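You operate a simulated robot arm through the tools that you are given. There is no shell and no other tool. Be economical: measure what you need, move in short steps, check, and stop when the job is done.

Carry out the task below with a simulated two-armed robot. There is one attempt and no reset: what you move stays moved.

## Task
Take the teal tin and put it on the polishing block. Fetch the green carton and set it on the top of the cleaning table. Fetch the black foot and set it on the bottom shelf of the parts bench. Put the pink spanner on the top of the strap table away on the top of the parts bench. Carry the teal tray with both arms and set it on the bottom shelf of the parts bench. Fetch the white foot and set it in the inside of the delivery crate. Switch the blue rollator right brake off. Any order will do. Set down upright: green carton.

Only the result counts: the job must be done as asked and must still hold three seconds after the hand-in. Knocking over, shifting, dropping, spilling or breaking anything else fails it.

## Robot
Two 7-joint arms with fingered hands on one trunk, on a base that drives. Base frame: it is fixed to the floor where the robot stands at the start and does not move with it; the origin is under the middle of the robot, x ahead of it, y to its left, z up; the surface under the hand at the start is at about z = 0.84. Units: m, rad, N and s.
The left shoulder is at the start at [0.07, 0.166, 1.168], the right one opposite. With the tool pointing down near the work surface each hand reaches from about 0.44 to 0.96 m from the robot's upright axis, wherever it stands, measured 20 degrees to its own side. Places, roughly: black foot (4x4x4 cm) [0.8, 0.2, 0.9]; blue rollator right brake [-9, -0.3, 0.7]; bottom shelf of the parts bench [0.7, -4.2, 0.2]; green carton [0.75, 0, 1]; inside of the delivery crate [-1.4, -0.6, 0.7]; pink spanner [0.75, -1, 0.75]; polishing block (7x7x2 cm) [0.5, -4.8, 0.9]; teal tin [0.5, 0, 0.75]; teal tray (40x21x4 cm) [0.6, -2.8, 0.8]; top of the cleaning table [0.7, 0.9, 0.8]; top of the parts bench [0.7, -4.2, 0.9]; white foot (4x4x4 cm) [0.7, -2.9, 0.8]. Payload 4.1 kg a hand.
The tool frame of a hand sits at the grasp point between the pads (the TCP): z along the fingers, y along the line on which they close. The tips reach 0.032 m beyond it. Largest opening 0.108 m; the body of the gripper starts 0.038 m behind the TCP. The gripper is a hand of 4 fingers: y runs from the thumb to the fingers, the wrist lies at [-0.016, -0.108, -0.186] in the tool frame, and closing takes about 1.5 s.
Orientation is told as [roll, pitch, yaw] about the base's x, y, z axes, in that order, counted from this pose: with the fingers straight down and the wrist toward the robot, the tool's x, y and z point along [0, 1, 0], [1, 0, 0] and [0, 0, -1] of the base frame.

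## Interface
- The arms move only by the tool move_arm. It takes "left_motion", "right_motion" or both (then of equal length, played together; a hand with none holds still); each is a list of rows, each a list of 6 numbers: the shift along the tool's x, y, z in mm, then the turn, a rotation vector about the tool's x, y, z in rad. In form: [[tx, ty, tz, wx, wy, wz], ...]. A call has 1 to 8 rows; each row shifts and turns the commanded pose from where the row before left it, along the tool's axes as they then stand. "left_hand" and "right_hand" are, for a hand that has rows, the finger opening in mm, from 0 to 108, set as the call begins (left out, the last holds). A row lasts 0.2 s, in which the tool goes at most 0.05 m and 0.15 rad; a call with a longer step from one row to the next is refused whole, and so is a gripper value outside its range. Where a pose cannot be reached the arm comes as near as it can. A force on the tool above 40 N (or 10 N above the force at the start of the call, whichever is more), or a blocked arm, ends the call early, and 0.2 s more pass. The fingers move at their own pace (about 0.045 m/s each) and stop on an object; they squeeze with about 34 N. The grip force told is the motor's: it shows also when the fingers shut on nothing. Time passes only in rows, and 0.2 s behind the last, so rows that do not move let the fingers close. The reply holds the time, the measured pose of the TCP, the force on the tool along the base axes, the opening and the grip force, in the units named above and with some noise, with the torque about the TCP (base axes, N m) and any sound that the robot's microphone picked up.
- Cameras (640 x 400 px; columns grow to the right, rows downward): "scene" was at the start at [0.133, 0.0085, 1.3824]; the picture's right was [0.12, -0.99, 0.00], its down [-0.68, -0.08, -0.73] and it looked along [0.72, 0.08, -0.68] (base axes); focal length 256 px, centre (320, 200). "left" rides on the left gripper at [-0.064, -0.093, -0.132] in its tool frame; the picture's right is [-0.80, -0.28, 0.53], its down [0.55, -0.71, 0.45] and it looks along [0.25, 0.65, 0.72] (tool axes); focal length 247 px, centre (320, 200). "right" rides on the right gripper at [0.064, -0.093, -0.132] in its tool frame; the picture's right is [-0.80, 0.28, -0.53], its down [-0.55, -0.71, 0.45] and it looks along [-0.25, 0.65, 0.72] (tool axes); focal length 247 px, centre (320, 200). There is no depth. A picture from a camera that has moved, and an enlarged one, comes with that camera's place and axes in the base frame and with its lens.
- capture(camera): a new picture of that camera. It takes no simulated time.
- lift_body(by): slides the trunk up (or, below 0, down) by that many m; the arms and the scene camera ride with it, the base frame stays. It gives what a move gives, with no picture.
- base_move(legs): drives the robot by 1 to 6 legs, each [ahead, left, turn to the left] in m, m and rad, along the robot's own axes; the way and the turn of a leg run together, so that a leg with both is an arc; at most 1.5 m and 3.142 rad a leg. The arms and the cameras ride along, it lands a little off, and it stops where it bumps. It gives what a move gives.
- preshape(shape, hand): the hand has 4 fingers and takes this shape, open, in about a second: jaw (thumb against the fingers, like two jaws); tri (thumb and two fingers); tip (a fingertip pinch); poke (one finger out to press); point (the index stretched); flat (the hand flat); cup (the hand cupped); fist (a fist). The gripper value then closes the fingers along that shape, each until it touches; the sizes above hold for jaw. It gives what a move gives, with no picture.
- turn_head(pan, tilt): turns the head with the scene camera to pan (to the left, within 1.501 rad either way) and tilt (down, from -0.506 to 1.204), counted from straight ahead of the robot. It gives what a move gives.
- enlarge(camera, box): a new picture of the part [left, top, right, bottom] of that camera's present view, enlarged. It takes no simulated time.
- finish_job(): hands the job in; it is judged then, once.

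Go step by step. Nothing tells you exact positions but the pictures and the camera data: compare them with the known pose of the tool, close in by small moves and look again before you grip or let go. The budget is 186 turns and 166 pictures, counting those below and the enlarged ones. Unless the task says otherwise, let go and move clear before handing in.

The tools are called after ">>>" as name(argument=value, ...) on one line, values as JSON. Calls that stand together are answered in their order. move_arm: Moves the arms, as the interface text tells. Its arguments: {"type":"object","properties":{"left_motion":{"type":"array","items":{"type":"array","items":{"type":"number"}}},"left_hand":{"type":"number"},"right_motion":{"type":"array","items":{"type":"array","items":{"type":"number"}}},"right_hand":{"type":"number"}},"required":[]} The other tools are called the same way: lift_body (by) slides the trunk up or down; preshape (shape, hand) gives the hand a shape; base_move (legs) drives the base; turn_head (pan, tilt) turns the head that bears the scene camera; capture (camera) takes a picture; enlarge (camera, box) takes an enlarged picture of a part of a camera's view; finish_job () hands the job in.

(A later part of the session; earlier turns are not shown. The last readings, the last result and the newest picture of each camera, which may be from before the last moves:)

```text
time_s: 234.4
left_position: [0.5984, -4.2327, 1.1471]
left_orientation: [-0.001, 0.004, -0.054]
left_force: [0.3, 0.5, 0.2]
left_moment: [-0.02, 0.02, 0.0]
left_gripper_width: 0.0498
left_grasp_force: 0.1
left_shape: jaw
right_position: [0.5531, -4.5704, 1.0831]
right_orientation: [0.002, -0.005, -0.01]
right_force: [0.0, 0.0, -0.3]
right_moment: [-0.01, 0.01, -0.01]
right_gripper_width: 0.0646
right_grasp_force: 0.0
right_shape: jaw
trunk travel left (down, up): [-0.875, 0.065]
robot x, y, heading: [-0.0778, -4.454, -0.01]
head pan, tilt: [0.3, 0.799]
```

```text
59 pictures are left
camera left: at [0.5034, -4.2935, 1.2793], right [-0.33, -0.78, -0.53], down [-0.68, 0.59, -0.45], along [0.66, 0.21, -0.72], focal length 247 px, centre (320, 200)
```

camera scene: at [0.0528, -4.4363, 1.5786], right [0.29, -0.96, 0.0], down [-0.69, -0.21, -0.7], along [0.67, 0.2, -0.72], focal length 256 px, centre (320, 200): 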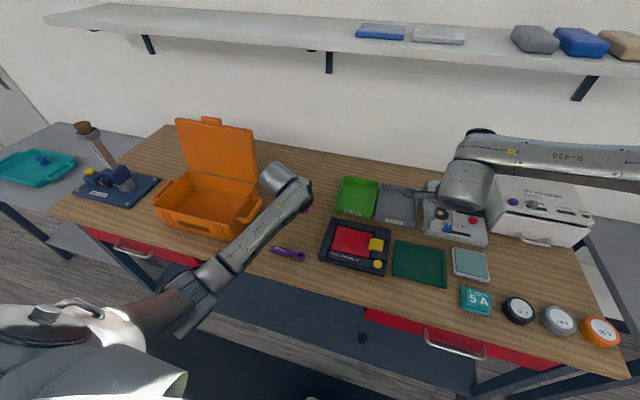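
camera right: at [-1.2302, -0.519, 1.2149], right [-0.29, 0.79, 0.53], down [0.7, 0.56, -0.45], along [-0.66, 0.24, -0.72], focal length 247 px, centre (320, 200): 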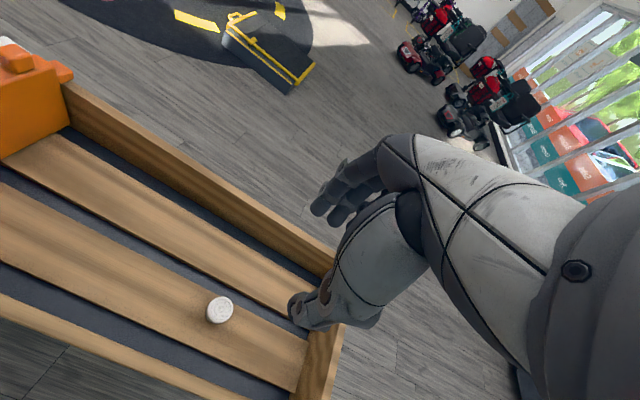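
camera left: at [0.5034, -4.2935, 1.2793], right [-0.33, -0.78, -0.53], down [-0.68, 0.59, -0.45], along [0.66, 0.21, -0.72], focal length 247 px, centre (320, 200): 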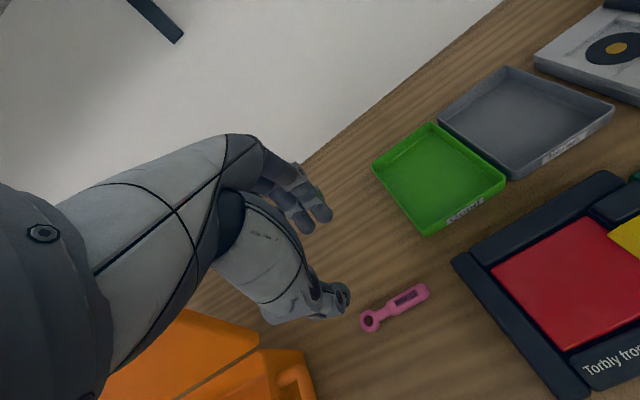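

The spanner is on the bench top. Next the tray: I'll back off, shape both hands "tri" and turn them so each closes across a tray handle with wrists outward.

>>> base_move(legs=[[-0.36, 0, 0.01]])

>>> move_arm(left_motion=[[0, 0, 12, 0, 0, 0.14], [0, 0, 12, 0, 0, 0.14], [0, 0, 12, 0, 0, 0.14], [0, 0, 12, 0, 0, 0.14], [0, 0, 12, 0, 0, 0.14], [0, 0, 12, 0, 0, 0.14], [0, 0, 12, 0, 0, 0.14], [0, 0, 12, 0, 0, 0.14]], right_motion=[[0, 0, 4, 0, 0, -0.145], [0, 0, 4, 0, 0, -0.145], [0, 0, 4, 0, 0, -0.145], [0, 0, 4, 0, 0, -0.145], [0, 0, 4, 0, 0, -0.145], [0, 0, 4, 0, 0, -0.145], [0, 0, 4, 0, 0, -0.145], [0, 0, 5, 0, 0, -0.145]])

>>> move_arm(left_motion=[[0, 0, 0, 0, 0, 0.14], [0, 0, 0, 0, 0, 0.13], [0, 0, 0, 0, 0, 0.13], [0, 24, 0, 0, 0, 0], [0, 24, 0, 0, 0, 0], [0, 0, 0, 0, 0, 0]], right_motion=[[0, 0, 0, 0, 0, -0.145], [0, 0, 0, 0, 0, -0.14], [0, 0, 0, 0, 0, -0.14], [-20, -30, 0, 0, 0, 0], [-20, -30, 0, 0, 0, 0], [0, 0, 0, 0, 0, 0]])

>>> preshape(shape="tri", hand="left")

>>> preshape(shape="tri", hand="right")

>>> base_move(legs=[[0, 1.3, 0], [0, 0.37, 0]])

>>> turn_head(pan=0.0, tilt=0.75)

>>> capture(camera="scene")

```text
time_s: 236.7
left_position: [0.2309, -4.2225, 1.1473]
left_orientation: [0.001, 0.003, -0.036]
left_force: [-0.4, 0.2, -0.4]
left_moment: [0.0, -0.04, 0.01]
left_gripper_width: 0.05
left_grasp_force: 0.0
left_shape: jaw
right_position: [0.1921, -4.5596, 1.0839]
right_orientation: [0.002, -0.003, 0.003]
right_force: [0.1, 0.3, -0.1]
right_moment: [0.02, 0.01, -0.02]
right_gripper_width: 0.0647
right_grasp_force: 0.0
right_shape: jaw
trunk travel left (down, up): [-0.875, 0.065]
robot x, y, heading: [-0.4392, -4.4566, 0.008]
head pan, tilt: [0.3, 0.799]
```

```text
time_s: 238.5
left_position: [0.2325, -4.2212, 1.0507]
left_orientation: [-0.003, 0.001, -1.16]
left_force: [0.3, 0.3, 0.2]
left_moment: [-0.04, 0.0, -0.01]
left_gripper_width: 0.0501
left_grasp_force: 0.0
left_shape: jaw
right_position: [0.191, -4.5605, 1.0605]
right_orientation: [-0.002, -0.002, 0.827]
right_force: [0.4, -0.2, 0.7]
right_moment: [-0.03, 0.0, 0.04]
right_gripper_width: 0.0645
right_grasp_force: 0.0
right_shape: jaw
right hand out of reach, approached as far as the arm can: row 7, 8
trunk travel left (down, up): [-0.875, 0.065]
robot x, y, heading: [-0.441, -4.4555, 0.007]
head pan, tilt: [0.3, 0.799]
```

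```text
time_s: 239.9
left_position: [0.2312, -4.2705, 1.0508]
left_orientation: [-0.003, 0.0, -1.557]
left_force: [0.5, 0.2, -0.2]
left_moment: [0.04, 0.01, 0.0]
left_gripper_width: 0.0499
left_grasp_force: 0.1
left_shape: jaw
right_position: [0.1899, -4.5721, 1.0612]
right_orientation: [-0.004, -0.005, 0.824]
right_force: [-0.2, 0.1, -0.8]
right_moment: [0.02, 0.0, -0.01]
right_gripper_width: 0.0646
right_grasp_force: 0.1
right_shape: jaw
right hand out of reach, approached as far as the arm can: row 1, 2, 3, 4, 5
trunk travel left (down, up): [-0.875, 0.065]
robot x, y, heading: [-0.4385, -4.4583, 0.005]
head pan, tilt: [0.3, 0.799]
```

```text
time_s: 240.8
left_position: [0.2316, -4.2712, 1.0509]
left_orientation: [-0.004, 0.0, -1.557]
left_force: [0.4, -0.1, 0.2]
left_moment: [0.0, 0.01, 0.0]
left_gripper_width: 0.1077
left_grasp_force: 0.0
left_shape: tri
right_position: [0.1888, -4.5722, 1.0612]
right_orientation: [-0.004, -0.005, 0.822]
right_force: [0.5, 0.1, 0.5]
right_moment: [-0.03, -0.02, 0.01]
right_gripper_width: 0.0647
right_grasp_force: 0.0
right_shape: jaw
trunk travel left (down, up): [-0.875, 0.065]
robot x, y, heading: [-0.4374, -4.458, 0.007]
head pan, tilt: [0.3, 0.799]
```

```text
time_s: 241.7
left_position: [0.2308, -4.2715, 1.0511]
left_orientation: [-0.004, 0.0, -1.557]
left_force: [-0.6, 0.1, -0.5]
left_moment: [0.03, -0.03, -0.02]
left_gripper_width: 0.1078
left_grasp_force: 0.1
left_shape: tri
right_position: [0.1889, -4.5726, 1.0602]
right_orientation: [-0.003, -0.006, 0.823]
right_force: [0.1, 0.8, 0.1]
right_moment: [0.01, -0.01, 0.02]
right_gripper_width: 0.1077
right_grasp_force: 0.0
right_shape: tri
trunk travel left (down, up): [-0.875, 0.065]
robot x, y, heading: [-0.4399, -4.4531, 0.004]
head pan, tilt: [0.3, 0.799]
```

```text
time_s: 250.2
left_position: [0.2341, -2.6114, 1.0524]
left_orientation: [-0.003, 0.001, -1.569]
left_force: [0.2, 0.2, -0.4]
left_moment: [0.02, -0.01, 0.02]
left_gripper_width: 0.108
left_grasp_force: 0.0
left_shape: tri
right_position: [0.1894, -2.9123, 1.0605]
right_orientation: [-0.002, -0.007, 0.812]
right_force: [0.9, 0.6, 0.2]
right_moment: [0.02, -0.01, 0.0]
right_gripper_width: 0.1077
right_grasp_force: 0.1
right_shape: tri
trunk travel left (down, up): [-0.875, 0.065]
robot x, y, heading: [-0.4321, -2.7922, -0.004]
head pan, tilt: [0.3, 0.799]
```

```text
time_s: 251.0
left_position: [0.2356, -2.6109, 1.0521]
left_orientation: [-0.003, -0.002, -1.567]
left_force: [0.2, 0.3, 0.2]
left_moment: [0.0, -0.02, -0.03]
left_gripper_width: 0.1076
left_grasp_force: 0.1
left_shape: tri
right_position: [0.1903, -2.9114, 1.0615]
right_orientation: [-0.004, -0.005, 0.812]
right_force: [0.0, -0.2, 0.5]
right_moment: [-0.02, 0.0, -0.05]
right_gripper_width: 0.1075
right_grasp_force: 0.1
right_shape: tri
trunk travel left (down, up): [-0.875, 0.065]
robot x, y, heading: [-0.4349, -2.7906, -0.004]
head pan, tilt: [0.0, 0.75]
```

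```text
58 pictures are left
camera scene: at [-0.3035, -2.7908, 1.5827], right [0.0, -1.0, 0.0], down [-0.68, 0.0, -0.73], along [0.73, 0.0, -0.68], focal length 256 px, centre (320, 200)
```

scene: 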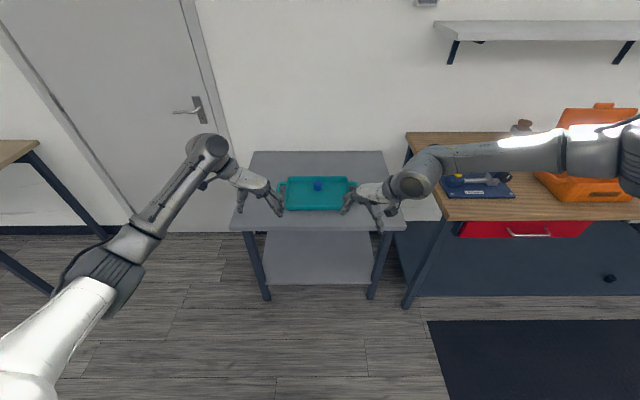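

The right wrist hit a joint limit at yaw 0.82. I'll mirror the way the left arm did it: go up and outward first, rotate there, then come in.

>>> move_arm(right_motion=[[0, 0, -40, 0, 0, 0.136], [0, 0, -40, 0, 0, 0.136], [0, 0, -40, 0, 0, 0.136], [0, 0, -40, 0, 0, 0.136], [0, 0, -40, 0, 0, 0.136], [0, 0, -40, 0, 0, 0.136], [-40, -8, 0, 0, 0, 0], [-40, -8, 0, 0, 0, 0]])

>>> move_arm(right_motion=[[-40, -8, 0, 0, 0, 0], [-40, -8, 0, 0, 0, 0], [-40, -8, 0, 0, 0, 0], [-40, -8, 0, 0, 0, 0], [0, 0, 0, 0, 0, -0.145], [0, 0, 0, 0, 0, -0.145], [0, 0, 0, 0, 0, -0.145], [0, 0, 0, 0, 0, -0.145]])

>>> move_arm(right_motion=[[0, 0, 0, 0, 0, -0.142], [0, 0, 0, 0, 0, -0.142], [0, 0, 0, 0, 0, -0.142], [0, 0, 0, 0, 0, -0.142], [0, 0, 0, 0, 0, -0.142], [0, 0, 0, 0, 0, -0.142], [0, 0, 0, 0, 0, -0.142]])

```text
time_s: 252.8
left_position: [0.234, -2.6153, 1.0527]
left_orientation: [-0.002, 0.002, -1.567]
left_force: [0.1, -0.3, -0.5]
left_moment: [0.03, 0.02, 0.01]
left_gripper_width: 0.1077
left_grasp_force: 0.1
left_shape: tri
right_position: [0.1725, -2.9965, 1.301]
right_orientation: [0.005, -0.008, -0.001]
right_force: [0.3, -0.8, -0.4]
right_moment: [0.03, -0.05, 0.0]
right_gripper_width: 0.1076
right_grasp_force: 0.1
right_shape: tri
trunk travel left (down, up): [-0.875, 0.065]
robot x, y, heading: [-0.4377, -2.7877, -0.007]
head pan, tilt: [0.0, 0.75]
```

```text
time_s: 254.6
left_position: [0.2355, -2.6119, 1.0513]
left_orientation: [-0.002, -0.001, -1.568]
left_force: [-0.9, 0.2, 0.9]
left_moment: [0.01, 0.01, -0.03]
left_gripper_width: 0.1076
left_grasp_force: 0.1
left_shape: tri
right_position: [0.1422, -3.1529, 1.299]
right_orientation: [0.0, -0.005, 0.338]
right_force: [0.0, 0.7, -1.0]
right_moment: [0.03, 0.01, 0.0]
right_gripper_width: 0.1077
right_grasp_force: 0.0
right_shape: tri
right hand out of reach, approached as far as the arm can: row 7, 8
trunk travel left (down, up): [-0.875, 0.065]
robot x, y, heading: [-0.44, -2.7917, -0.006]
head pan, tilt: [0.0, 0.75]
```

```text
time_s: 256.2
left_position: [0.2365, -2.6124, 1.0516]
left_orientation: [-0.003, 0.001, -1.568]
left_force: [-0.8, -0.3, 0.2]
left_moment: [0.01, 0.01, 0.02]
left_gripper_width: 0.1075
left_grasp_force: 0.1
left_shape: tri
right_position: [0.1089, -3.1048, 1.321]
right_orientation: [0.019, 0.009, 0.497]
right_force: [-0.4, -0.9, 0.0]
right_moment: [-0.01, -0.02, 0.0]
right_gripper_width: 0.1077
right_grasp_force: 0.0
right_shape: tri
right hand out of reach, approached as far as the arm can: row 1, 2, 3, 4, 5, 6, 7
trunk travel left (down, up): [-0.875, 0.065]
robot x, y, heading: [-0.4381, -2.791, -0.01]
head pan, tilt: [0.0, 0.75]
```

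It won't rotate outward. I'll try the other way (yaw −1.57, wrist inward), which also closes along the handle's cross direction.

>>> move_arm(right_motion=[[0, 0, 0, 0, 0, 0.145], [0, 0, 0, 0, 0, 0.145], [0, 0, 0, 0, 0, 0.145], [0, 0, 0, 0, 0, 0.145], [0, 0, 0, 0, 0, 0.145], [0, 0, 0, 0, 0, 0.145], [0, 0, 0, 0, 0, 0.145], [0, 0, 0, 0, 0, 0.145]])

>>> move_arm(right_motion=[[0, 0, 0, 0, 0, 0.145], [0, 0, 0, 0, 0, 0.145], [0, 0, 0, 0, 0, 0.145], [0, 0, 0, 0, 0, 0.145], [0, 0, 0, 0, 0, 0.145], [0, 0, 0, 0, 0, 0.145], [0, 0, 0, 0, 0, 0]])

>>> capture(camera="scene")

```text
time_s: 258.0
left_position: [0.2358, -2.6106, 1.0504]
left_orientation: [-0.003, -0.001, -1.568]
left_force: [0.3, -1.0, -0.5]
left_moment: [0.02, -0.03, -0.02]
left_gripper_width: 0.1079
left_grasp_force: 0.1
left_shape: tri
right_position: [0.1092, -3.1047, 1.3215]
right_orientation: [-0.002, 0.018, -0.667]
right_force: [1.0, 0.8, -0.3]
right_moment: [-0.05, -0.03, 0.01]
right_gripper_width: 0.1079
right_grasp_force: 0.0
right_shape: tri
trunk travel left (down, up): [-0.875, 0.065]
robot x, y, heading: [-0.4347, -2.7891, -0.008]
head pan, tilt: [0.0, 0.75]
```

```text
time_s: 259.6
left_position: [0.2357, -2.6131, 1.0513]
left_orientation: [-0.003, -0.001, -1.568]
left_force: [-0.2, -0.1, 1.0]
left_moment: [0.04, -0.01, 0.01]
left_gripper_width: 0.1077
left_grasp_force: 0.0
left_shape: tri
right_position: [0.108, -3.1049, 1.32]
right_orientation: [-0.018, 0.012, -1.538]
right_force: [-0.4, -0.6, 0.0]
right_moment: [-0.01, 0.04, 0.02]
right_gripper_width: 0.1078
right_grasp_force: 0.0
right_shape: tri
trunk travel left (down, up): [-0.875, 0.065]
robot x, y, heading: [-0.4372, -2.7888, -0.013]
head pan, tilt: [0.0, 0.75]
```

```text
57 pictures are left
camera scene: at [-0.3036, -2.7921, 1.5827], right [-0.01, -1.0, 0.0], down [-0.68, 0.0, -0.73], along [0.73, 0.0, -0.68], focal length 256 px, centre (320, 200)
```

scene: 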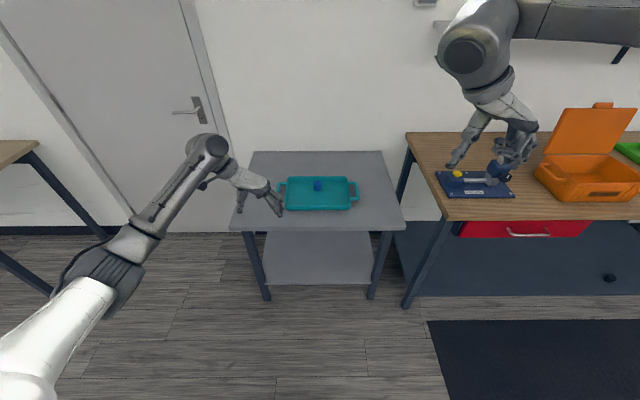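

Yaw −1.54 works for the right hand. Now measuring the tray's handles precisely.

>>> enlarge(camera="scene", box=[240, 150, 400, 250])

>>> capture(camera="right")

```text
4.00 times, centred on (320, 200) of scene
camera zoom: at [-0.3036, -2.7921, 1.5827], right [-0.01, -1.0, 0.0], down [-0.68, 0.0, -0.73], along [0.73, 0.0, -0.68], focal length 1024 px, centre (320, 200)
```

zoom: 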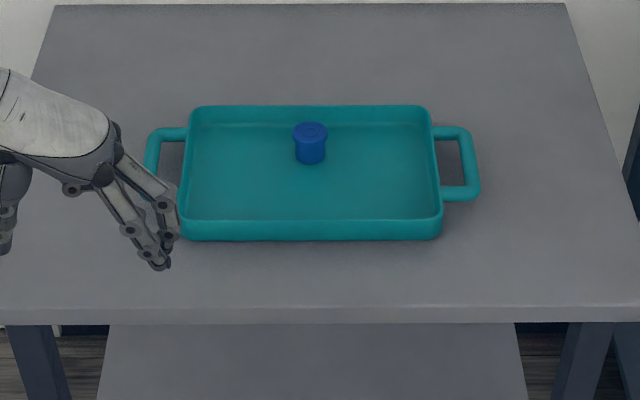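

```text
55 pictures are left
camera right: at [0.1715, -3.0129, 1.452], right [-0.78, -0.32, 0.54], down [-0.58, 0.69, -0.43], along [-0.24, -0.65, -0.72], focal length 247 px, centre (320, 200)
```

right: 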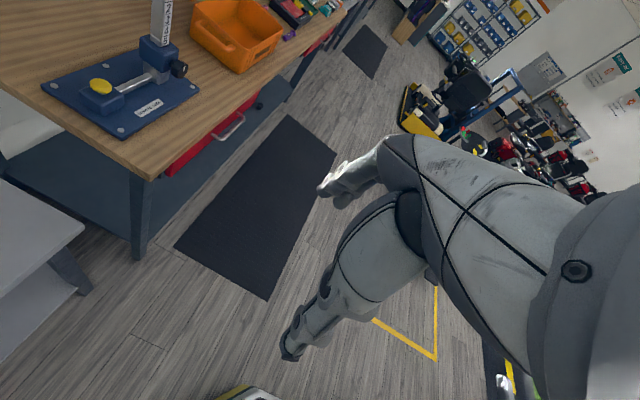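

Handle bars: about 2 cm thick with a 2.4 cm gap, at y ≈ −2.60 and −2.96, x ≈ 0.59. Bringing the right hand to the mirrored place.

>>> move_arm(right_motion=[[16, -17, 34, 0.018, 0.012, 0.03], [16, -17, 34, 0, 0, 0], [16, -17, 34, 0, 0, 0], [16, -17, 34, 0, 0, 0], [16, -18, 34, 0, 0, 0], [16, -18, 34, 0, 0, 0], [16, -18, 34, 0, 0, 0], [15, -18, 34, 0, 0, 0]], right_hand=40, left_motion=[[0, 0, 0, 0, 0, 0], [0, 0, 0, 0, 0, 0], [0, 0, 0, 0, 0, 0], [0, 0, 0, 0, 0, 0], [0, 0, 0, 0, 0, 0], [0, 0, 0, 0, 0, 0], [0, 0, 0, 0, 0, 0], [0, 0, 0, 0, 0, 0]], left_hand=40)

>>> base_move(legs=[[0.35, 0, 0.01]])

>>> turn_head(pan=0.0, tilt=0.95)

>>> capture(camera="scene")

>>> capture(camera="left")

>>> capture(camera="right")

```text
time_s: 261.4
left_position: [0.2364, -2.611, 1.0504]
left_orientation: [-0.005, -0.003, -1.567]
left_force: [0.8, -0.4, 0.5]
left_moment: [-0.03, -0.01, 0.0]
left_gripper_width: 0.0404
left_grasp_force: 0.1
left_shape: tri
right_position: [0.2371, -2.9585, 1.0505]
right_orientation: [-0.003, 0.026, -1.565]
right_force: [-0.1, 0.8, -0.4]
right_moment: [0.0, 0.01, 0.01]
right_gripper_width: 0.0403
right_grasp_force: 0.1
right_shape: tri
trunk travel left (down, up): [-0.875, 0.065]
robot x, y, heading: [-0.4413, -2.7916, -0.009]
head pan, tilt: [0.0, 0.75]
```

```text
time_s: 263.6
left_position: [0.5794, -2.6026, 1.0525]
left_orientation: [-0.003, 0.001, -1.556]
left_force: [0.2, 0.5, 0.1]
left_moment: [-0.02, 0.0, 0.01]
left_gripper_width: 0.0402
left_grasp_force: 0.2
left_shape: tri
right_position: [0.5841, -2.949, 1.0522]
right_orientation: [-0.003, 0.03, -1.553]
right_force: [-0.3, 0.6, 0.3]
right_moment: [-0.02, -0.02, -0.01]
right_gripper_width: 0.0404
right_grasp_force: 0.1
right_shape: tri
trunk travel left (down, up): [-0.875, 0.065]
robot x, y, heading: [-0.086, -2.7882, 0.007]
head pan, tilt: [0.0, 0.75]
```

```text
time_s: 264.4
left_position: [0.5827, -2.6027, 1.051]
left_orientation: [-0.004, -0.001, -1.553]
left_force: [-0.1, -1.3, 0.3]
left_moment: [-0.02, 0.01, 0.01]
left_gripper_width: 0.0406
left_grasp_force: 0.0
left_shape: tri
right_position: [0.5866, -2.9492, 1.0504]
right_orientation: [-0.005, 0.029, -1.553]
right_force: [0.5, 0.2, -1.0]
right_moment: [0.0, -0.01, -0.01]
right_gripper_width: 0.0405
right_grasp_force: 0.0
right_shape: tri
trunk travel left (down, up): [-0.875, 0.065]
robot x, y, heading: [-0.0883, -2.7924, 0.007]
head pan, tilt: [0.0, 0.949]
```

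```text
54 pictures are left
camera scene: at [0.0358, -2.7896, 1.5671], right [0.01, -1.0, 0.0], down [-0.81, -0.01, -0.58], along [0.58, 0.0, -0.81], focal length 256 px, centre (320, 200)
```

scene: 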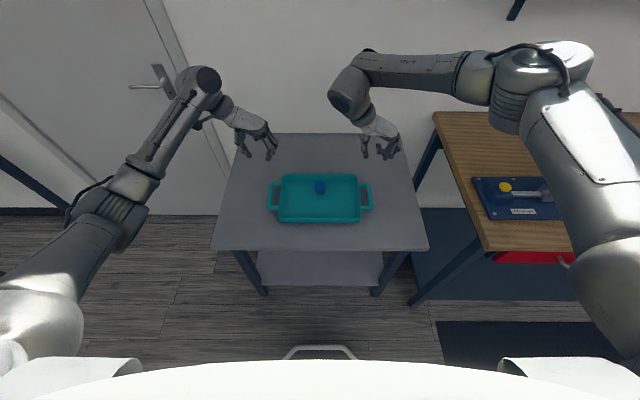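

```text
53 pictures are left
camera left: at [0.5172, -2.5119, 1.1821], right [-0.8, 0.27, -0.53], down [0.54, 0.71, -0.45], along [0.26, -0.65, -0.72], focal length 247 px, centre (320, 200)
```

left: 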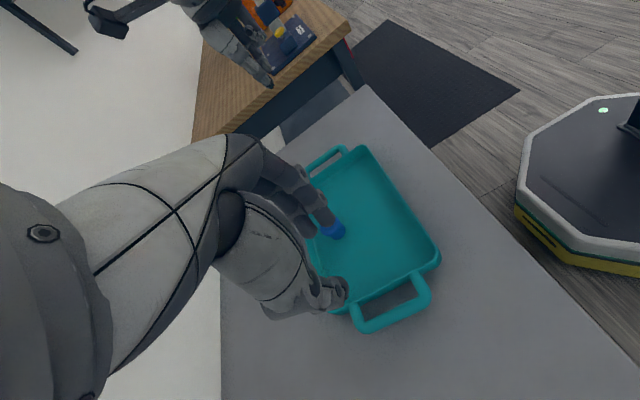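

```text
52 pictures are left
camera right: at [0.65, -2.8604, 1.1845], right [-0.79, -0.31, 0.53], down [-0.56, 0.71, -0.42], along [-0.24, -0.63, -0.74], focal length 247 px, centre (320, 200)
```

right: 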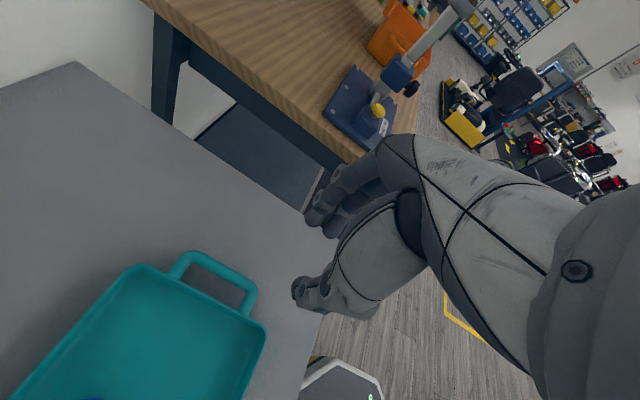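

The handles triangulate to (0.614, −2.605) and (0.614, −2.972), z ≈ 0.78. Aligning both hands and descending partway.

>>> move_arm(left_motion=[[31, 2, 0, 0, 0, 0], [0, 0, 42, 0, 0, 0], [0, 0, 42, 0, 0, 0], [0, 0, 42, 0, 0, 0], [0, 0, 42, 0, 0, 0], [0, 0, 0, 0, 0, 0]], right_motion=[[27, 23, 0, 0, 0.029, 0], [0, 0, 42, 0, 0, 0], [0, 0, 42, 0, 0, 0], [0, 0, 42, 0, 0, 0], [0, 0, 42, 0, 0, 0], [0, 0, 0, 0, 0, 0]])

>>> capture(camera="left")

>>> capture(camera="right")

>>> enlarge(camera="scene", box=[220, 130, 420, 255])

```text
time_s: 265.8
left_position: [0.6117, -2.6048, 0.8813]
left_orientation: [-0.002, 0.0, -1.554]
left_force: [-1.0, 0.0, 1.3]
left_moment: [-0.01, 0.0, 0.02]
left_gripper_width: 0.04
left_grasp_force: 0.1
left_shape: tri
right_position: [0.6153, -2.9662, 0.8813]
right_orientation: [0.025, 0.031, -1.551]
right_force: [-0.1, -0.3, 0.7]
right_moment: [-0.02, -0.01, 0.0]
right_gripper_width: 0.0406
right_grasp_force: 0.0
right_shape: tri
trunk travel left (down, up): [-0.875, 0.065]
robot x, y, heading: [-0.0921, -2.7894, 0.002]
head pan, tilt: [0.0, 0.949]
```

```text
51 pictures are left
camera left: at [0.5465, -2.5137, 1.0116], right [-0.8, 0.27, -0.53], down [0.54, 0.71, -0.45], along [0.26, -0.65, -0.72], focal length 247 px, centre (320, 200)
```

left: 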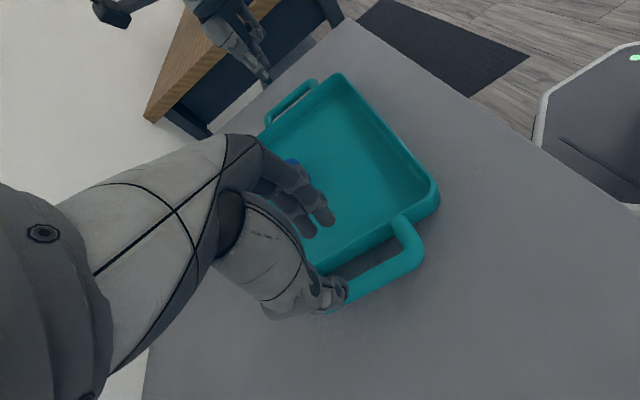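

```text
50 pictures are left
camera right: at [0.6748, -2.8778, 1.0174], right [-0.81, -0.31, 0.5], down [-0.55, 0.71, -0.44], along [-0.22, -0.63, -0.74], focal length 247 px, centre (320, 200)
```

right: 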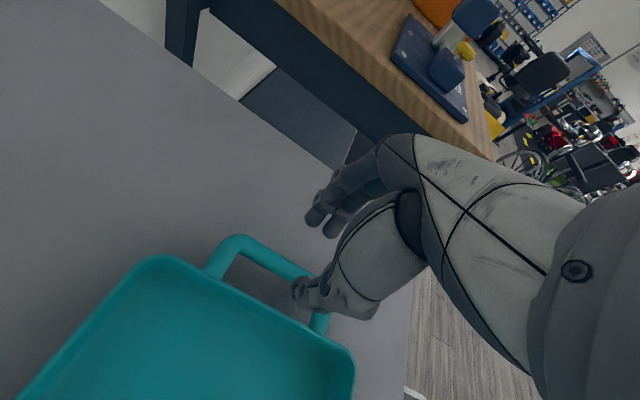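

```text
3.20 times, centred on (320, 192) of scene
camera zoom: at [0.0337, -2.7897, 1.5673], right [0.01, -1.0, 0.0], down [-0.81, -0.01, -0.58], along [0.58, 0.0, -0.81], focal length 819 px, centre (320, 224)
```

zoom: 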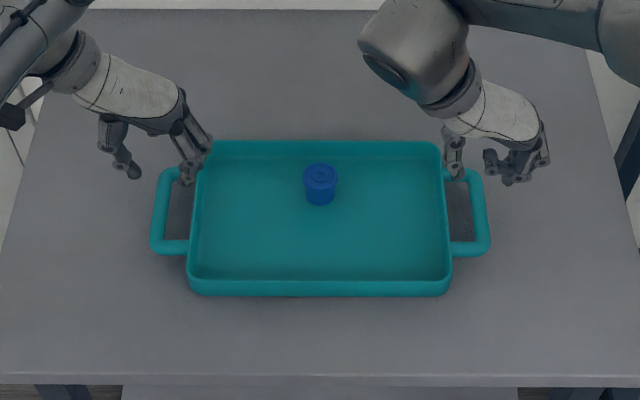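

Correcting the right tilt and fine-aligning (left 6 mm outward, right 12 mm outward), opening 34 mm, then descending further.

>>> move_arm(left_motion=[[3, -6, 0, 0, 0, 0], [0, 0, 25, 0, 0, 0], [0, 0, 20, 0, 0, 0], [0, 0, 0, 0, 0, 0]], right_motion=[[0, 12, 0, -0.031, -0.025, 0], [0, 0, 25, 0, 0, 0], [0, 0, 20, 0, 0, 0], [0, 0, 0, 0, 0, 0]], left_hand=34, right_hand=34)

>>> enlarge(camera="left", box=[240, 150, 480, 300])

>>> enlarge(camera="right", box=[180, 170, 420, 320])

>>> enlarge(camera="scene", box=[240, 150, 400, 250])

```text
time_s: 266.8
left_position: [0.6133, -2.5996, 0.8383]
left_orientation: [-0.002, 0.001, -1.554]
left_force: [0.2, -0.8, -0.4]
left_moment: [-0.01, 0.01, -0.02]
left_gripper_width: 0.0341
left_grasp_force: 0.1
left_shape: tri
right_position: [0.6204, -2.9774, 0.8379]
right_orientation: [0.0, 0.0, -1.552]
right_force: [-0.2, 0.2, -1.0]
right_moment: [-0.02, -0.04, -0.02]
right_gripper_width: 0.0342
right_grasp_force: 0.1
right_shape: tri
trunk travel left (down, up): [-0.875, 0.065]
robot x, y, heading: [-0.0893, -2.785, 0.004]
head pan, tilt: [0.0, 0.949]
```

```text
2.67 times, centred on (360, 225) of left
camera zoom: at [0.5488, -2.5078, 0.9693], right [-0.8, 0.27, -0.53], down [0.54, 0.71, -0.45], along [0.26, -0.65, -0.72], focal length 659 px, centre (213, 133)
```

zoom: 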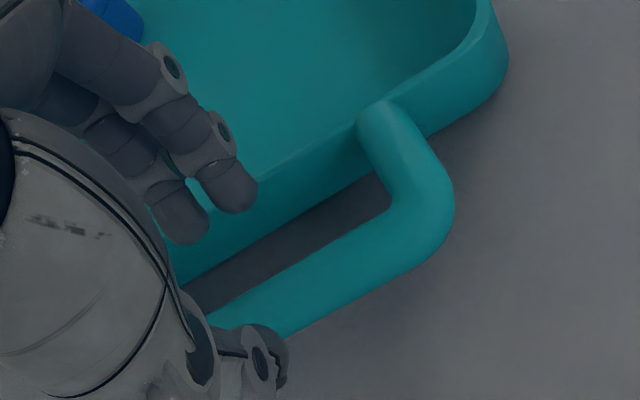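

```text
2.67 times, centred on (300, 245) of right
camera zoom: at [0.6823, -2.8847, 0.9692], right [-0.79, -0.3, 0.53], down [-0.56, 0.69, -0.45], along [-0.24, -0.66, -0.72], focal length 659 px, centre (373, 80)
```

zoom: 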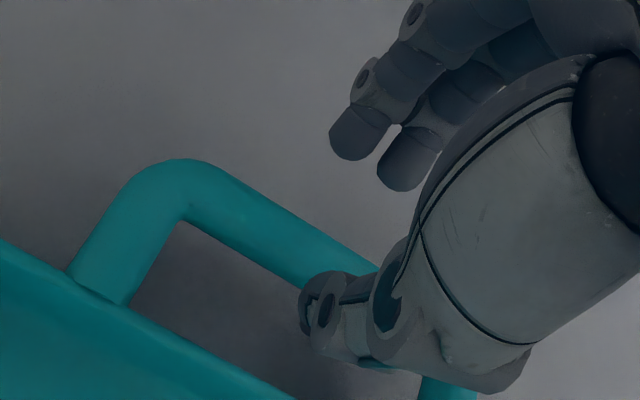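

```text
4.00 times, centred on (320, 200) of scene
camera zoom: at [0.0344, -2.7897, 1.5672], right [0.01, -1.0, 0.0], down [-0.81, -0.01, -0.58], along [0.58, 0.0, -0.81], focal length 1024 px, centre (320, 200)
```

zoom: 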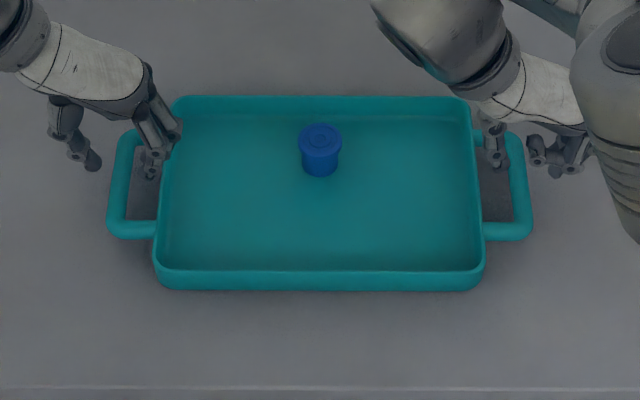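

Both handles lie well between thumb and fingers. Descending the last 38 mm.

>>> move_arm(left_motion=[[0, 0, 15, 0, 0, 0], [0, 0, 13, 0, 0, 0], [0, 0, 8, 0, 0, 0], [0, 0, 0, 0, 0, 0]], right_motion=[[0, 0, 15, 0, 0, 0], [0, 0, 13, 0, 0, 0], [0, 0, 8, 0, 0, 0], [0, 0, 0, 0, 0, 0]])

>>> enlarge(camera="left", box=[240, 150, 480, 300])

>>> enlarge(camera="right", box=[180, 170, 420, 320])

```text
time_s: 267.8
left_position: [0.6033, -2.6, 0.8193]
left_orientation: [-0.002, 0.001, -1.555]
left_force: [0.2, 1.7, 5.1]
left_moment: [-0.13, -0.02, 0.02]
left_gripper_width: 0.0338
left_grasp_force: 0.0
left_shape: tri
left hand out of reach, approached as far as the arm can: row 1, 2, 3
right_position: [0.6085, -2.9803, 0.8111]
right_orientation: [0.002, -0.001, -1.55]
right_force: [-0.2, 0.2, 0.2]
right_moment: [0.01, -0.01, 0.0]
right_gripper_width: 0.0341
right_grasp_force: 0.1
right_shape: tri
right hand out of reach, approached as far as the arm can: row 1, 2, 3
trunk travel left (down, up): [-0.875, 0.065]
robot x, y, heading: [-0.0839, -2.7898, 0.007]
head pan, tilt: [0.0, 0.949]
```

```text
2.67 times, centred on (360, 225) of left
camera zoom: at [0.5391, -2.5093, 0.9506], right [-0.8, 0.27, -0.53], down [0.54, 0.71, -0.45], along [0.26, -0.65, -0.72], focal length 659 px, centre (213, 133)
```

zoom: 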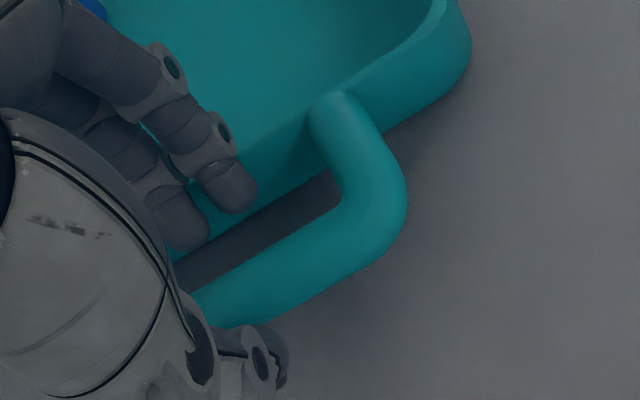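

```text
2.67 times, centred on (300, 245) of right
camera zoom: at [0.6707, -2.8868, 0.9437], right [-0.79, -0.3, 0.53], down [-0.56, 0.69, -0.45], along [-0.24, -0.66, -0.72], focal length 659 px, centre (373, 80)
```

zoom: 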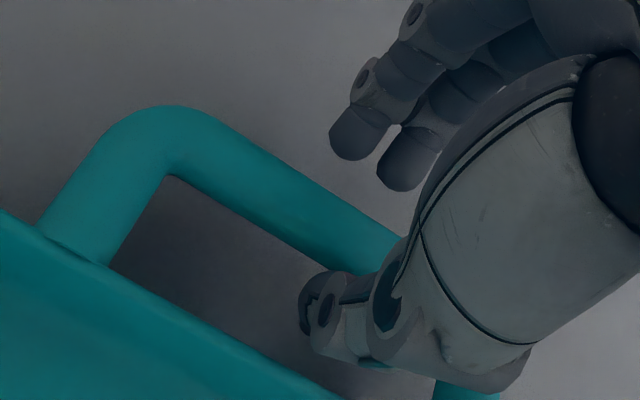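

The arms are at their stretch limit, so I'll lift the hands 0.2 m and lower the trunk by the same amount.

>>> move_arm(left_motion=[[0, 0, -40, 0, 0, 0], [0, 0, -45, 0, 0, 0], [0, 0, -45, 0, 0, 0], [0, 0, -45, 0, 0, 0], [0, 0, -45, 0, 0, 0], [0, 0, 0, 0, 0, 0]], right_motion=[[0, 0, -40, 0, 0, 0], [0, 0, -45, 0, 0, 0], [0, 0, -45, 0, 0, 0], [0, 0, -45, 0, 0, 0], [0, 0, -45, 0, 0, 0], [0, 0, 0, 0, 0, 0]])

>>> lift_body(by=-0.2)

```text
time_s: 269.2
left_position: [0.604, -2.6005, 1.0394]
left_orientation: [-0.005, 0.001, -1.556]
left_force: [-0.6, 0.6, -0.6]
left_moment: [0.01, 0.02, 0.0]
left_gripper_width: 0.0344
left_grasp_force: 0.1
left_shape: tri
right_position: [0.6092, -2.9825, 1.0329]
right_orientation: [0.0, -0.003, -1.554]
right_force: [-0.3, -0.2, 0.2]
right_moment: [0.02, 0.02, -0.01]
right_gripper_width: 0.0341
right_grasp_force: 0.1
right_shape: tri
trunk travel left (down, up): [-0.875, 0.065]
robot x, y, heading: [-0.0904, -2.7882, 0.008]
head pan, tilt: [0.0, 0.949]
```

```text
time_s: 271.3
left_position: [0.6027, -2.6007, 0.8411]
left_orientation: [-0.005, 0.0, -1.555]
left_force: [-0.2, 0.2, 0.9]
left_moment: [-0.03, -0.01, 0.0]
left_gripper_width: 0.0338
left_grasp_force: 0.1
left_shape: tri
right_position: [0.6084, -2.9825, 0.8336]
right_orientation: [0.0, -0.001, -1.551]
right_force: [0.7, 0.0, -0.5]
right_moment: [-0.02, 0.03, -0.04]
right_gripper_width: 0.0341
right_grasp_force: 0.0
right_shape: tri
trunk travel left (down, up): [-0.675, 0.265]
robot x, y, heading: [-0.0891, -2.7913, 0.004]
head pan, tilt: [0.0, 0.949]
```

>>> move_arm(left_motion=[[10, -3, 0, 0, 0, 0], [0, 0, 14, 0, 0, 0], [0, 0, 12, 0, 0, 0], [0, 0, 0, 0, 0, 0]], right_motion=[[7, -2, 0, 0, 0, 0], [0, 0, 10, 0, 0, 0], [0, 0, 9, 0, 0, 0], [0, 0, 0, 0, 0, 0]])

>>> enlarge(camera="left", box=[240, 150, 480, 300])

```text
time_s: 272.3
left_position: [0.6134, -2.5965, 0.8166]
left_orientation: [-0.001, 0.0, -1.555]
left_force: [0.5, 2.6, 13.0]
left_moment: [-0.46, -0.18, 0.05]
left_gripper_width: 0.0342
left_grasp_force: 0.0
left_shape: tri
right_position: [0.6142, -2.9815, 0.8141]
right_orientation: [0.003, -0.002, -1.551]
right_force: [0.3, -0.4, -0.4]
right_moment: [-0.02, -0.04, -0.05]
right_gripper_width: 0.034
right_grasp_force: 0.1
right_shape: tri
trunk travel left (down, up): [-0.675, 0.265]
robot x, y, heading: [-0.0916, -2.7899, 0.007]
head pan, tilt: [0.0, 0.949]
```

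```text
2.67 times, centred on (360, 225) of left
camera zoom: at [0.5482, -2.5064, 0.947], right [-0.8, 0.27, -0.53], down [0.54, 0.71, -0.45], along [0.26, -0.65, -0.72], focal length 659 px, centre (213, 133)
```

zoom: 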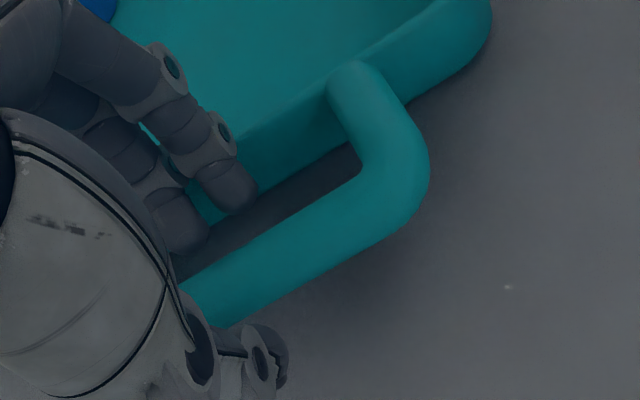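

The moment shows the left fingers touching the tray rim; shifting that hand 4 mm outward and going down again.

>>> move_arm(left_motion=[[0, 0, -8, 0, 0, 0], [0, -4, 0, 0, 0, 0], [0, 0, 10, 0, 0, 0], [0, 0, 8, 0, 0, 0], [0, 0, 0, 0, 0, 0]], right_motion=[[0, 0, 0, 0, 0, 0], [0, 0, 0, 0, 0, 0], [0, 0, 5, 0, 0, 0], [0, 0, 5, 0, 0, 0], [0, 0, 0, 0, 0, 0]])

```text
time_s: 273.4
left_position: [0.6151, -2.596, 0.815]
left_orientation: [0.014, -0.009, -1.559]
left_force: [-8.7, 2.3, 29.2]
left_moment: [-1.05, -0.01, -0.3]
left_gripper_width: 0.0347
left_grasp_force: 0.1
left_shape: tri
right_position: [0.614, -2.9801, 0.806]
right_orientation: [0.002, -0.002, -1.551]
right_force: [0.4, 0.0, -0.2]
right_moment: [-0.01, 0.0, -0.01]
right_gripper_width: 0.0342
right_grasp_force: 0.0
right_shape: tri
trunk travel left (down, up): [-0.675, 0.265]
robot x, y, heading: [-0.0902, -2.788, 0.008]
head pan, tilt: [0.0, 0.949]
stopped in row 5 (left hand): the force on the tool passed its limit at 42 N (the readings are from after the stop); the commanded pose is now the measured one
```

>>> move_arm(left_motion=[[0, 0, -15, 0, 0, 0], [0, 0, 0, -0.009, 0.014, 0]])

>>> capture(camera="left")

>>> enlarge(camera="scene", box=[240, 130, 400, 230])

```text
time_s: 274.0
left_position: [0.6164, -2.5957, 0.8246]
left_orientation: [0.02, -0.013, -1.556]
left_force: [-0.6, 0.4, 0.6]
left_moment: [0.03, -0.01, 0.01]
left_gripper_width: 0.034
left_grasp_force: 0.2
left_shape: tri
right_position: [0.6147, -2.9806, 0.8046]
right_orientation: [0.001, -0.001, -1.55]
right_force: [0.5, 0.1, 0.2]
right_moment: [-0.01, 0.01, 0.02]
right_gripper_width: 0.0342
right_grasp_force: 0.0
right_shape: tri
trunk travel left (down, up): [-0.675, 0.265]
robot x, y, heading: [-0.093, -2.7929, 0.008]
head pan, tilt: [0.0, 0.949]
```

```text
42 pictures are left
camera left: at [0.5469, -2.5039, 0.9531], right [-0.79, 0.26, -0.55], down [0.55, 0.71, -0.45], along [0.27, -0.66, -0.7], focal length 247 px, centre (320, 200)
```

left: 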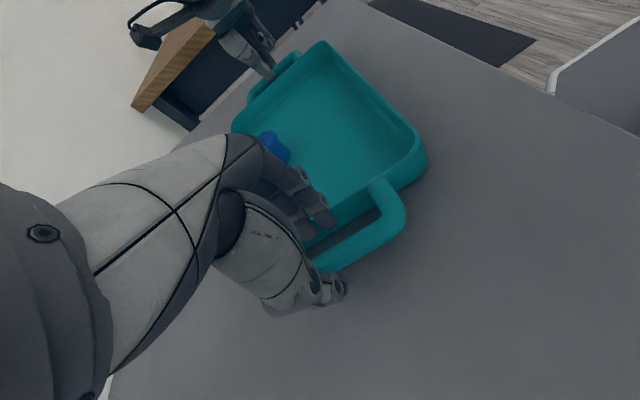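

```text
4.00 times, centred on (320, 180) of scene
camera zoom: at [0.0336, -2.7897, 1.3671], right [0.01, -1.0, 0.0], down [-0.81, -0.01, -0.58], along [0.58, 0.0, -0.81], focal length 1024 px, centre (320, 280)
```

zoom: 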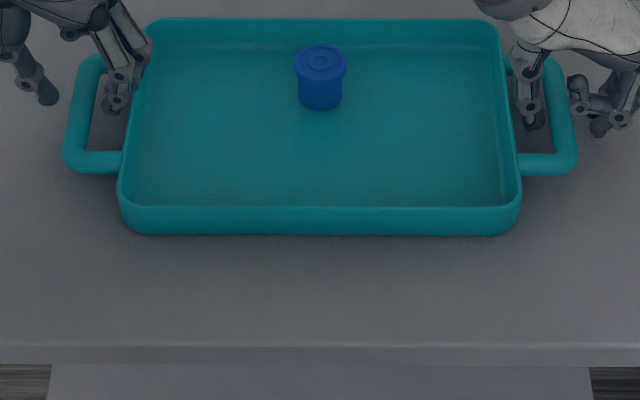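

The fingers need about 7 mm more outward to drop into the gap. Correcting the tilt, shifting and descending again.

>>> move_arm(left_motion=[[0, -7, 0, 0.013, -0.02, 0], [0, 0, 0, 0, 0, 0], [0, 0, 8, 0, 0, 0], [0, 0, 6, 0, 0, 0], [0, 0, 0, 0, 0, 0]])

```text
time_s: 275.2
left_position: [0.6159, -2.5888, 0.8101]
left_orientation: [0.003, -0.002, -1.555]
left_force: [0.8, 2.5, 2.9]
left_moment: [-0.17, -0.03, 0.04]
left_gripper_width: 0.0337
left_grasp_force: 0.0
left_shape: tri
right_position: [0.6155, -2.9804, 0.8045]
right_orientation: [0.0, -0.002, -1.55]
right_force: [-0.3, -0.1, -0.9]
right_moment: [0.03, -0.03, 0.0]
right_gripper_width: 0.0341
right_grasp_force: 0.1
right_shape: tri
trunk travel left (down, up): [-0.675, 0.265]
robot x, y, heading: [-0.0885, -2.7898, 0.005]
head pan, tilt: [0.0, 0.949]
```

>>> move_arm(left_motion=[[0, -2, 0, 0, 0, 0], [0, 0, 5, 0, 0, 0], [0, 0, 4, 0, 0, 0], [0, 0, 0, 0, 0, 0]], right_motion=[[0, 0, 0, 0, 0, 0], [0, 0, 3, 0, 0, 0], [0, 0, 2, 0, 0, 0], [0, 0, 0, 0, 0, 0]])

>>> enlarge(camera="left", box=[240, 150, 480, 300])

```text
time_s: 276.2
left_position: [0.6152, -2.5844, 0.8011]
left_orientation: [0.0, -0.001, -1.554]
left_force: [-0.7, 2.9, 1.9]
left_moment: [-0.16, -0.03, 0.05]
left_gripper_width: 0.0334
left_grasp_force: 0.0
left_shape: tri
right_position: [0.6157, -2.9799, 0.7999]
right_orientation: [0.0, -0.001, -1.551]
right_force: [-0.3, -0.7, -0.4]
right_moment: [0.0, 0.02, 0.0]
right_gripper_width: 0.0338
right_grasp_force: 0.0
right_shape: tri
trunk travel left (down, up): [-0.675, 0.265]
robot x, y, heading: [-0.0877, -2.7885, 0.009]
head pan, tilt: [0.0, 0.949]
```

```text
2.67 times, centred on (360, 225) of left
camera zoom: at [0.5497, -2.4949, 0.9321], right [-0.8, 0.27, -0.53], down [0.54, 0.71, -0.45], along [0.26, -0.65, -0.72], focal length 659 px, centre (213, 133)
```

zoom: 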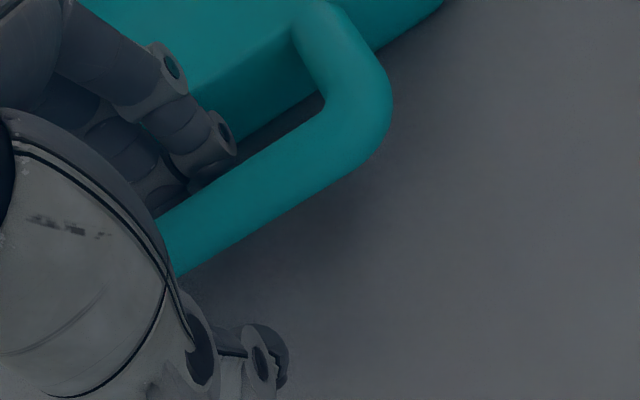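

The fingers are in both gaps, past the bars. Lowering 5 mm more and closing both hands.

>>> move_arm(left_motion=[[0, 0, 5, 0, 0, 0], [0, 0, 0, 0, 0, 0]], right_motion=[[0, 0, 5, 0, 0, 0], [0, 0, 0, 0, 0, 0]])

>>> move_arm(left_motion=[[0, 0, 0, 0, 0, 0], [0, 0, 0, 0, 0, 0], [0, 0, 0, 0, 0, 0], [0, 0, 0, 0, 0, 0], [0, 0, 0, 0, 0, 0], [0, 0, 0, 0, 0, 0]], right_motion=[[0, 0, 0, 0, 0, 0], [0, 0, 0, 0, 0, 0], [0, 0, 0, 0, 0, 0], [0, 0, 0, 0, 0, 0], [0, 0, 0, 0, 0, 0], [0, 0, 0, 0, 0, 0]], left_hand=0, right_hand=0)

>>> capture(camera="scene")

```text
time_s: 276.8
left_position: [0.6143, -2.585, 0.797]
left_orientation: [0.002, -0.003, -1.556]
left_force: [1.1, 5.7, 3.9]
left_moment: [-0.2, -0.07, 0.08]
left_gripper_width: 0.0328
left_grasp_force: 0.1
left_shape: tri
right_position: [0.6136, -2.9812, 0.7952]
right_orientation: [0.003, -0.003, -1.553]
right_force: [-0.2, -3.1, 1.8]
right_moment: [0.11, -0.01, 0.0]
right_gripper_width: 0.0332
right_grasp_force: 0.0
right_shape: tri
trunk travel left (down, up): [-0.675, 0.265]
robot x, y, heading: [-0.0876, -2.7871, 0.009]
head pan, tilt: [0.0, 0.949]
```

```text
time_s: 278.2
left_position: [0.6166, -2.5863, 0.7959]
left_orientation: [-0.001, -0.001, -1.556]
left_force: [0.5, 11.7, 0.0]
left_moment: [0.1, 0.07, -0.06]
left_gripper_width: 0.0029
left_grasp_force: 34.1
left_shape: tri
right_position: [0.6149, -2.9812, 0.7939]
right_orientation: [0.0, -0.004, -1.554]
right_force: [1.2, -10.9, -3.2]
right_moment: [-0.09, -0.04, -0.17]
right_gripper_width: 0.0074
right_grasp_force: 34.3
right_shape: tri
trunk travel left (down, up): [-0.675, 0.265]
robot x, y, heading: [-0.087, -2.7879, 0.011]
head pan, tilt: [0.0, 0.949]
```

```text
39 pictures are left
camera scene: at [0.0357, -2.7897, 1.367], right [0.01, -1.0, 0.0], down [-0.81, -0.01, -0.58], along [0.58, 0.0, -0.81], focal length 256 px, centre (320, 200)
```

scene: 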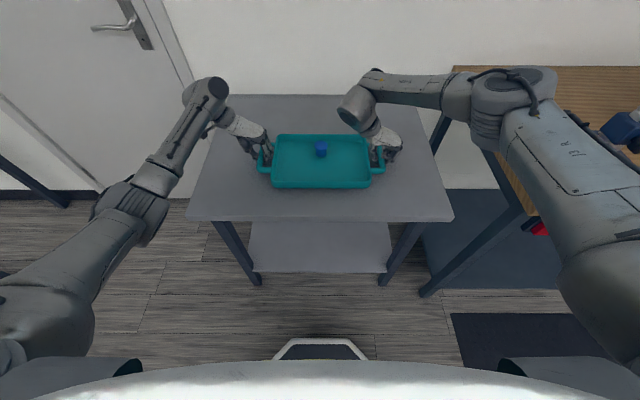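

Both hands feel the bars (±11 N tension along y). Lifting slightly with the trunk to test.

>>> lift_body(by=0.05)

>>> capture(camera="scene")

>>> capture(camera="left")

```text
time_s: 279.1
left_position: [0.6152, -2.586, 0.8461]
left_orientation: [-0.001, -0.001, -1.555]
left_force: [-0.6, 13.3, -1.6]
left_moment: [0.15, 0.07, -0.1]
left_gripper_width: 0.0029
left_grasp_force: 33.8
left_shape: tri
right_position: [0.6149, -2.9811, 0.8442]
right_orientation: [-0.002, -0.001, -1.551]
right_force: [0.5, -14.2, -3.8]
right_moment: [-0.17, -0.07, -0.16]
right_gripper_width: 0.0073
right_grasp_force: 34.1
right_shape: tri
trunk travel left (down, up): [-0.725, 0.215]
robot x, y, heading: [-0.0892, -2.7887, 0.009]
head pan, tilt: [0.0, 0.949]
```

```text
38 pictures are left
camera scene: at [0.0361, -2.7896, 1.417], right [0.01, -1.0, 0.0], down [-0.81, -0.01, -0.58], along [0.58, 0.0, -0.81], focal length 256 px, centre (320, 200)
```

scene: 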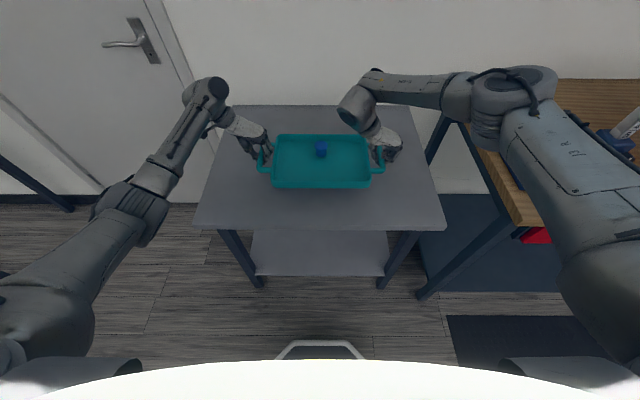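

```text
37 pictures are left
camera left: at [0.5509, -2.4948, 0.9767], right [-0.8, 0.27, -0.53], down [0.54, 0.71, -0.45], along [0.26, -0.65, -0.72], focal length 247 px, centre (320, 200)
```

left: 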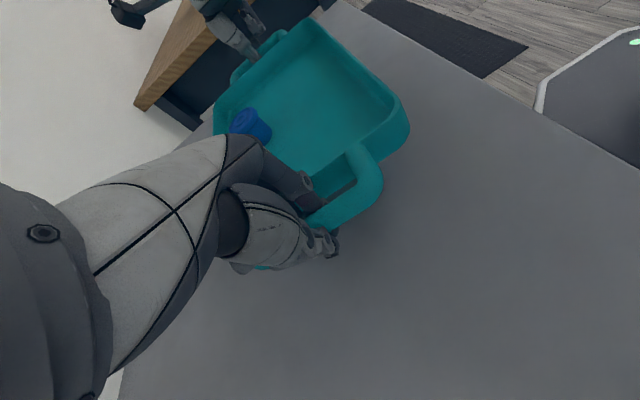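

The tray is lifted level with the blue piece still standing. Lifting a bit more, backing off and driving to the parts bench.

>>> lift_body(by=0.06)

>>> base_move(legs=[[-0.37, 0, -0.009], [0, -1.36, 0]])

>>> capture(camera="scene")

```text
time_s: 280.1
left_position: [0.6152, -2.5858, 0.9061]
left_orientation: [0.0, -0.001, -1.553]
left_force: [-0.8, 13.8, -2.3]
left_moment: [0.11, 0.1, -0.06]
left_gripper_width: 0.0028
left_grasp_force: 34.5
left_shape: tri
right_position: [0.6158, -2.9818, 0.9042]
right_orientation: [-0.001, -0.001, -1.553]
right_force: [1.1, -14.8, -2.1]
right_moment: [-0.17, -0.09, -0.23]
right_gripper_width: 0.0074
right_grasp_force: 34.0
right_shape: tri
trunk travel left (down, up): [-0.785, 0.155]
robot x, y, heading: [-0.0885, -2.7891, 0.008]
head pan, tilt: [0.0, 0.949]
```

```text
time_s: 288.7
left_position: [0.2564, -3.9096, 0.9059]
left_orientation: [0.0, -0.001, -1.543]
left_force: [-1.1, 14.5, -2.2]
left_moment: [0.12, 0.1, -0.09]
left_gripper_width: 0.0028
left_grasp_force: 34.1
left_shape: tri
right_position: [0.2603, -4.3033, 0.904]
right_orientation: [0.0, -0.002, -1.539]
right_force: [1.2, -14.1, -1.8]
right_moment: [-0.13, -0.05, -0.17]
right_gripper_width: 0.0075
right_grasp_force: 34.4
right_shape: tri
trunk travel left (down, up): [-0.785, 0.155]
robot x, y, heading: [-0.4429, -4.1244, 0.022]
head pan, tilt: [0.0, 0.949]
```

```text
36 pictures are left
camera scene: at [-0.3217, -4.12, 1.4771], right [0.02, -1.0, 0.0], down [-0.81, -0.02, -0.58], along [0.58, 0.01, -0.81], focal length 256 px, centre (320, 200)
```

scene: 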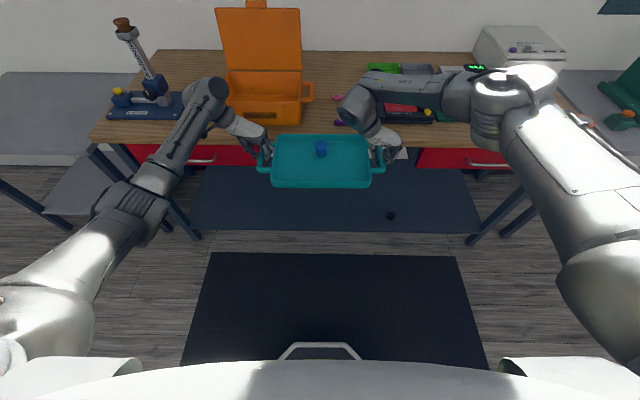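

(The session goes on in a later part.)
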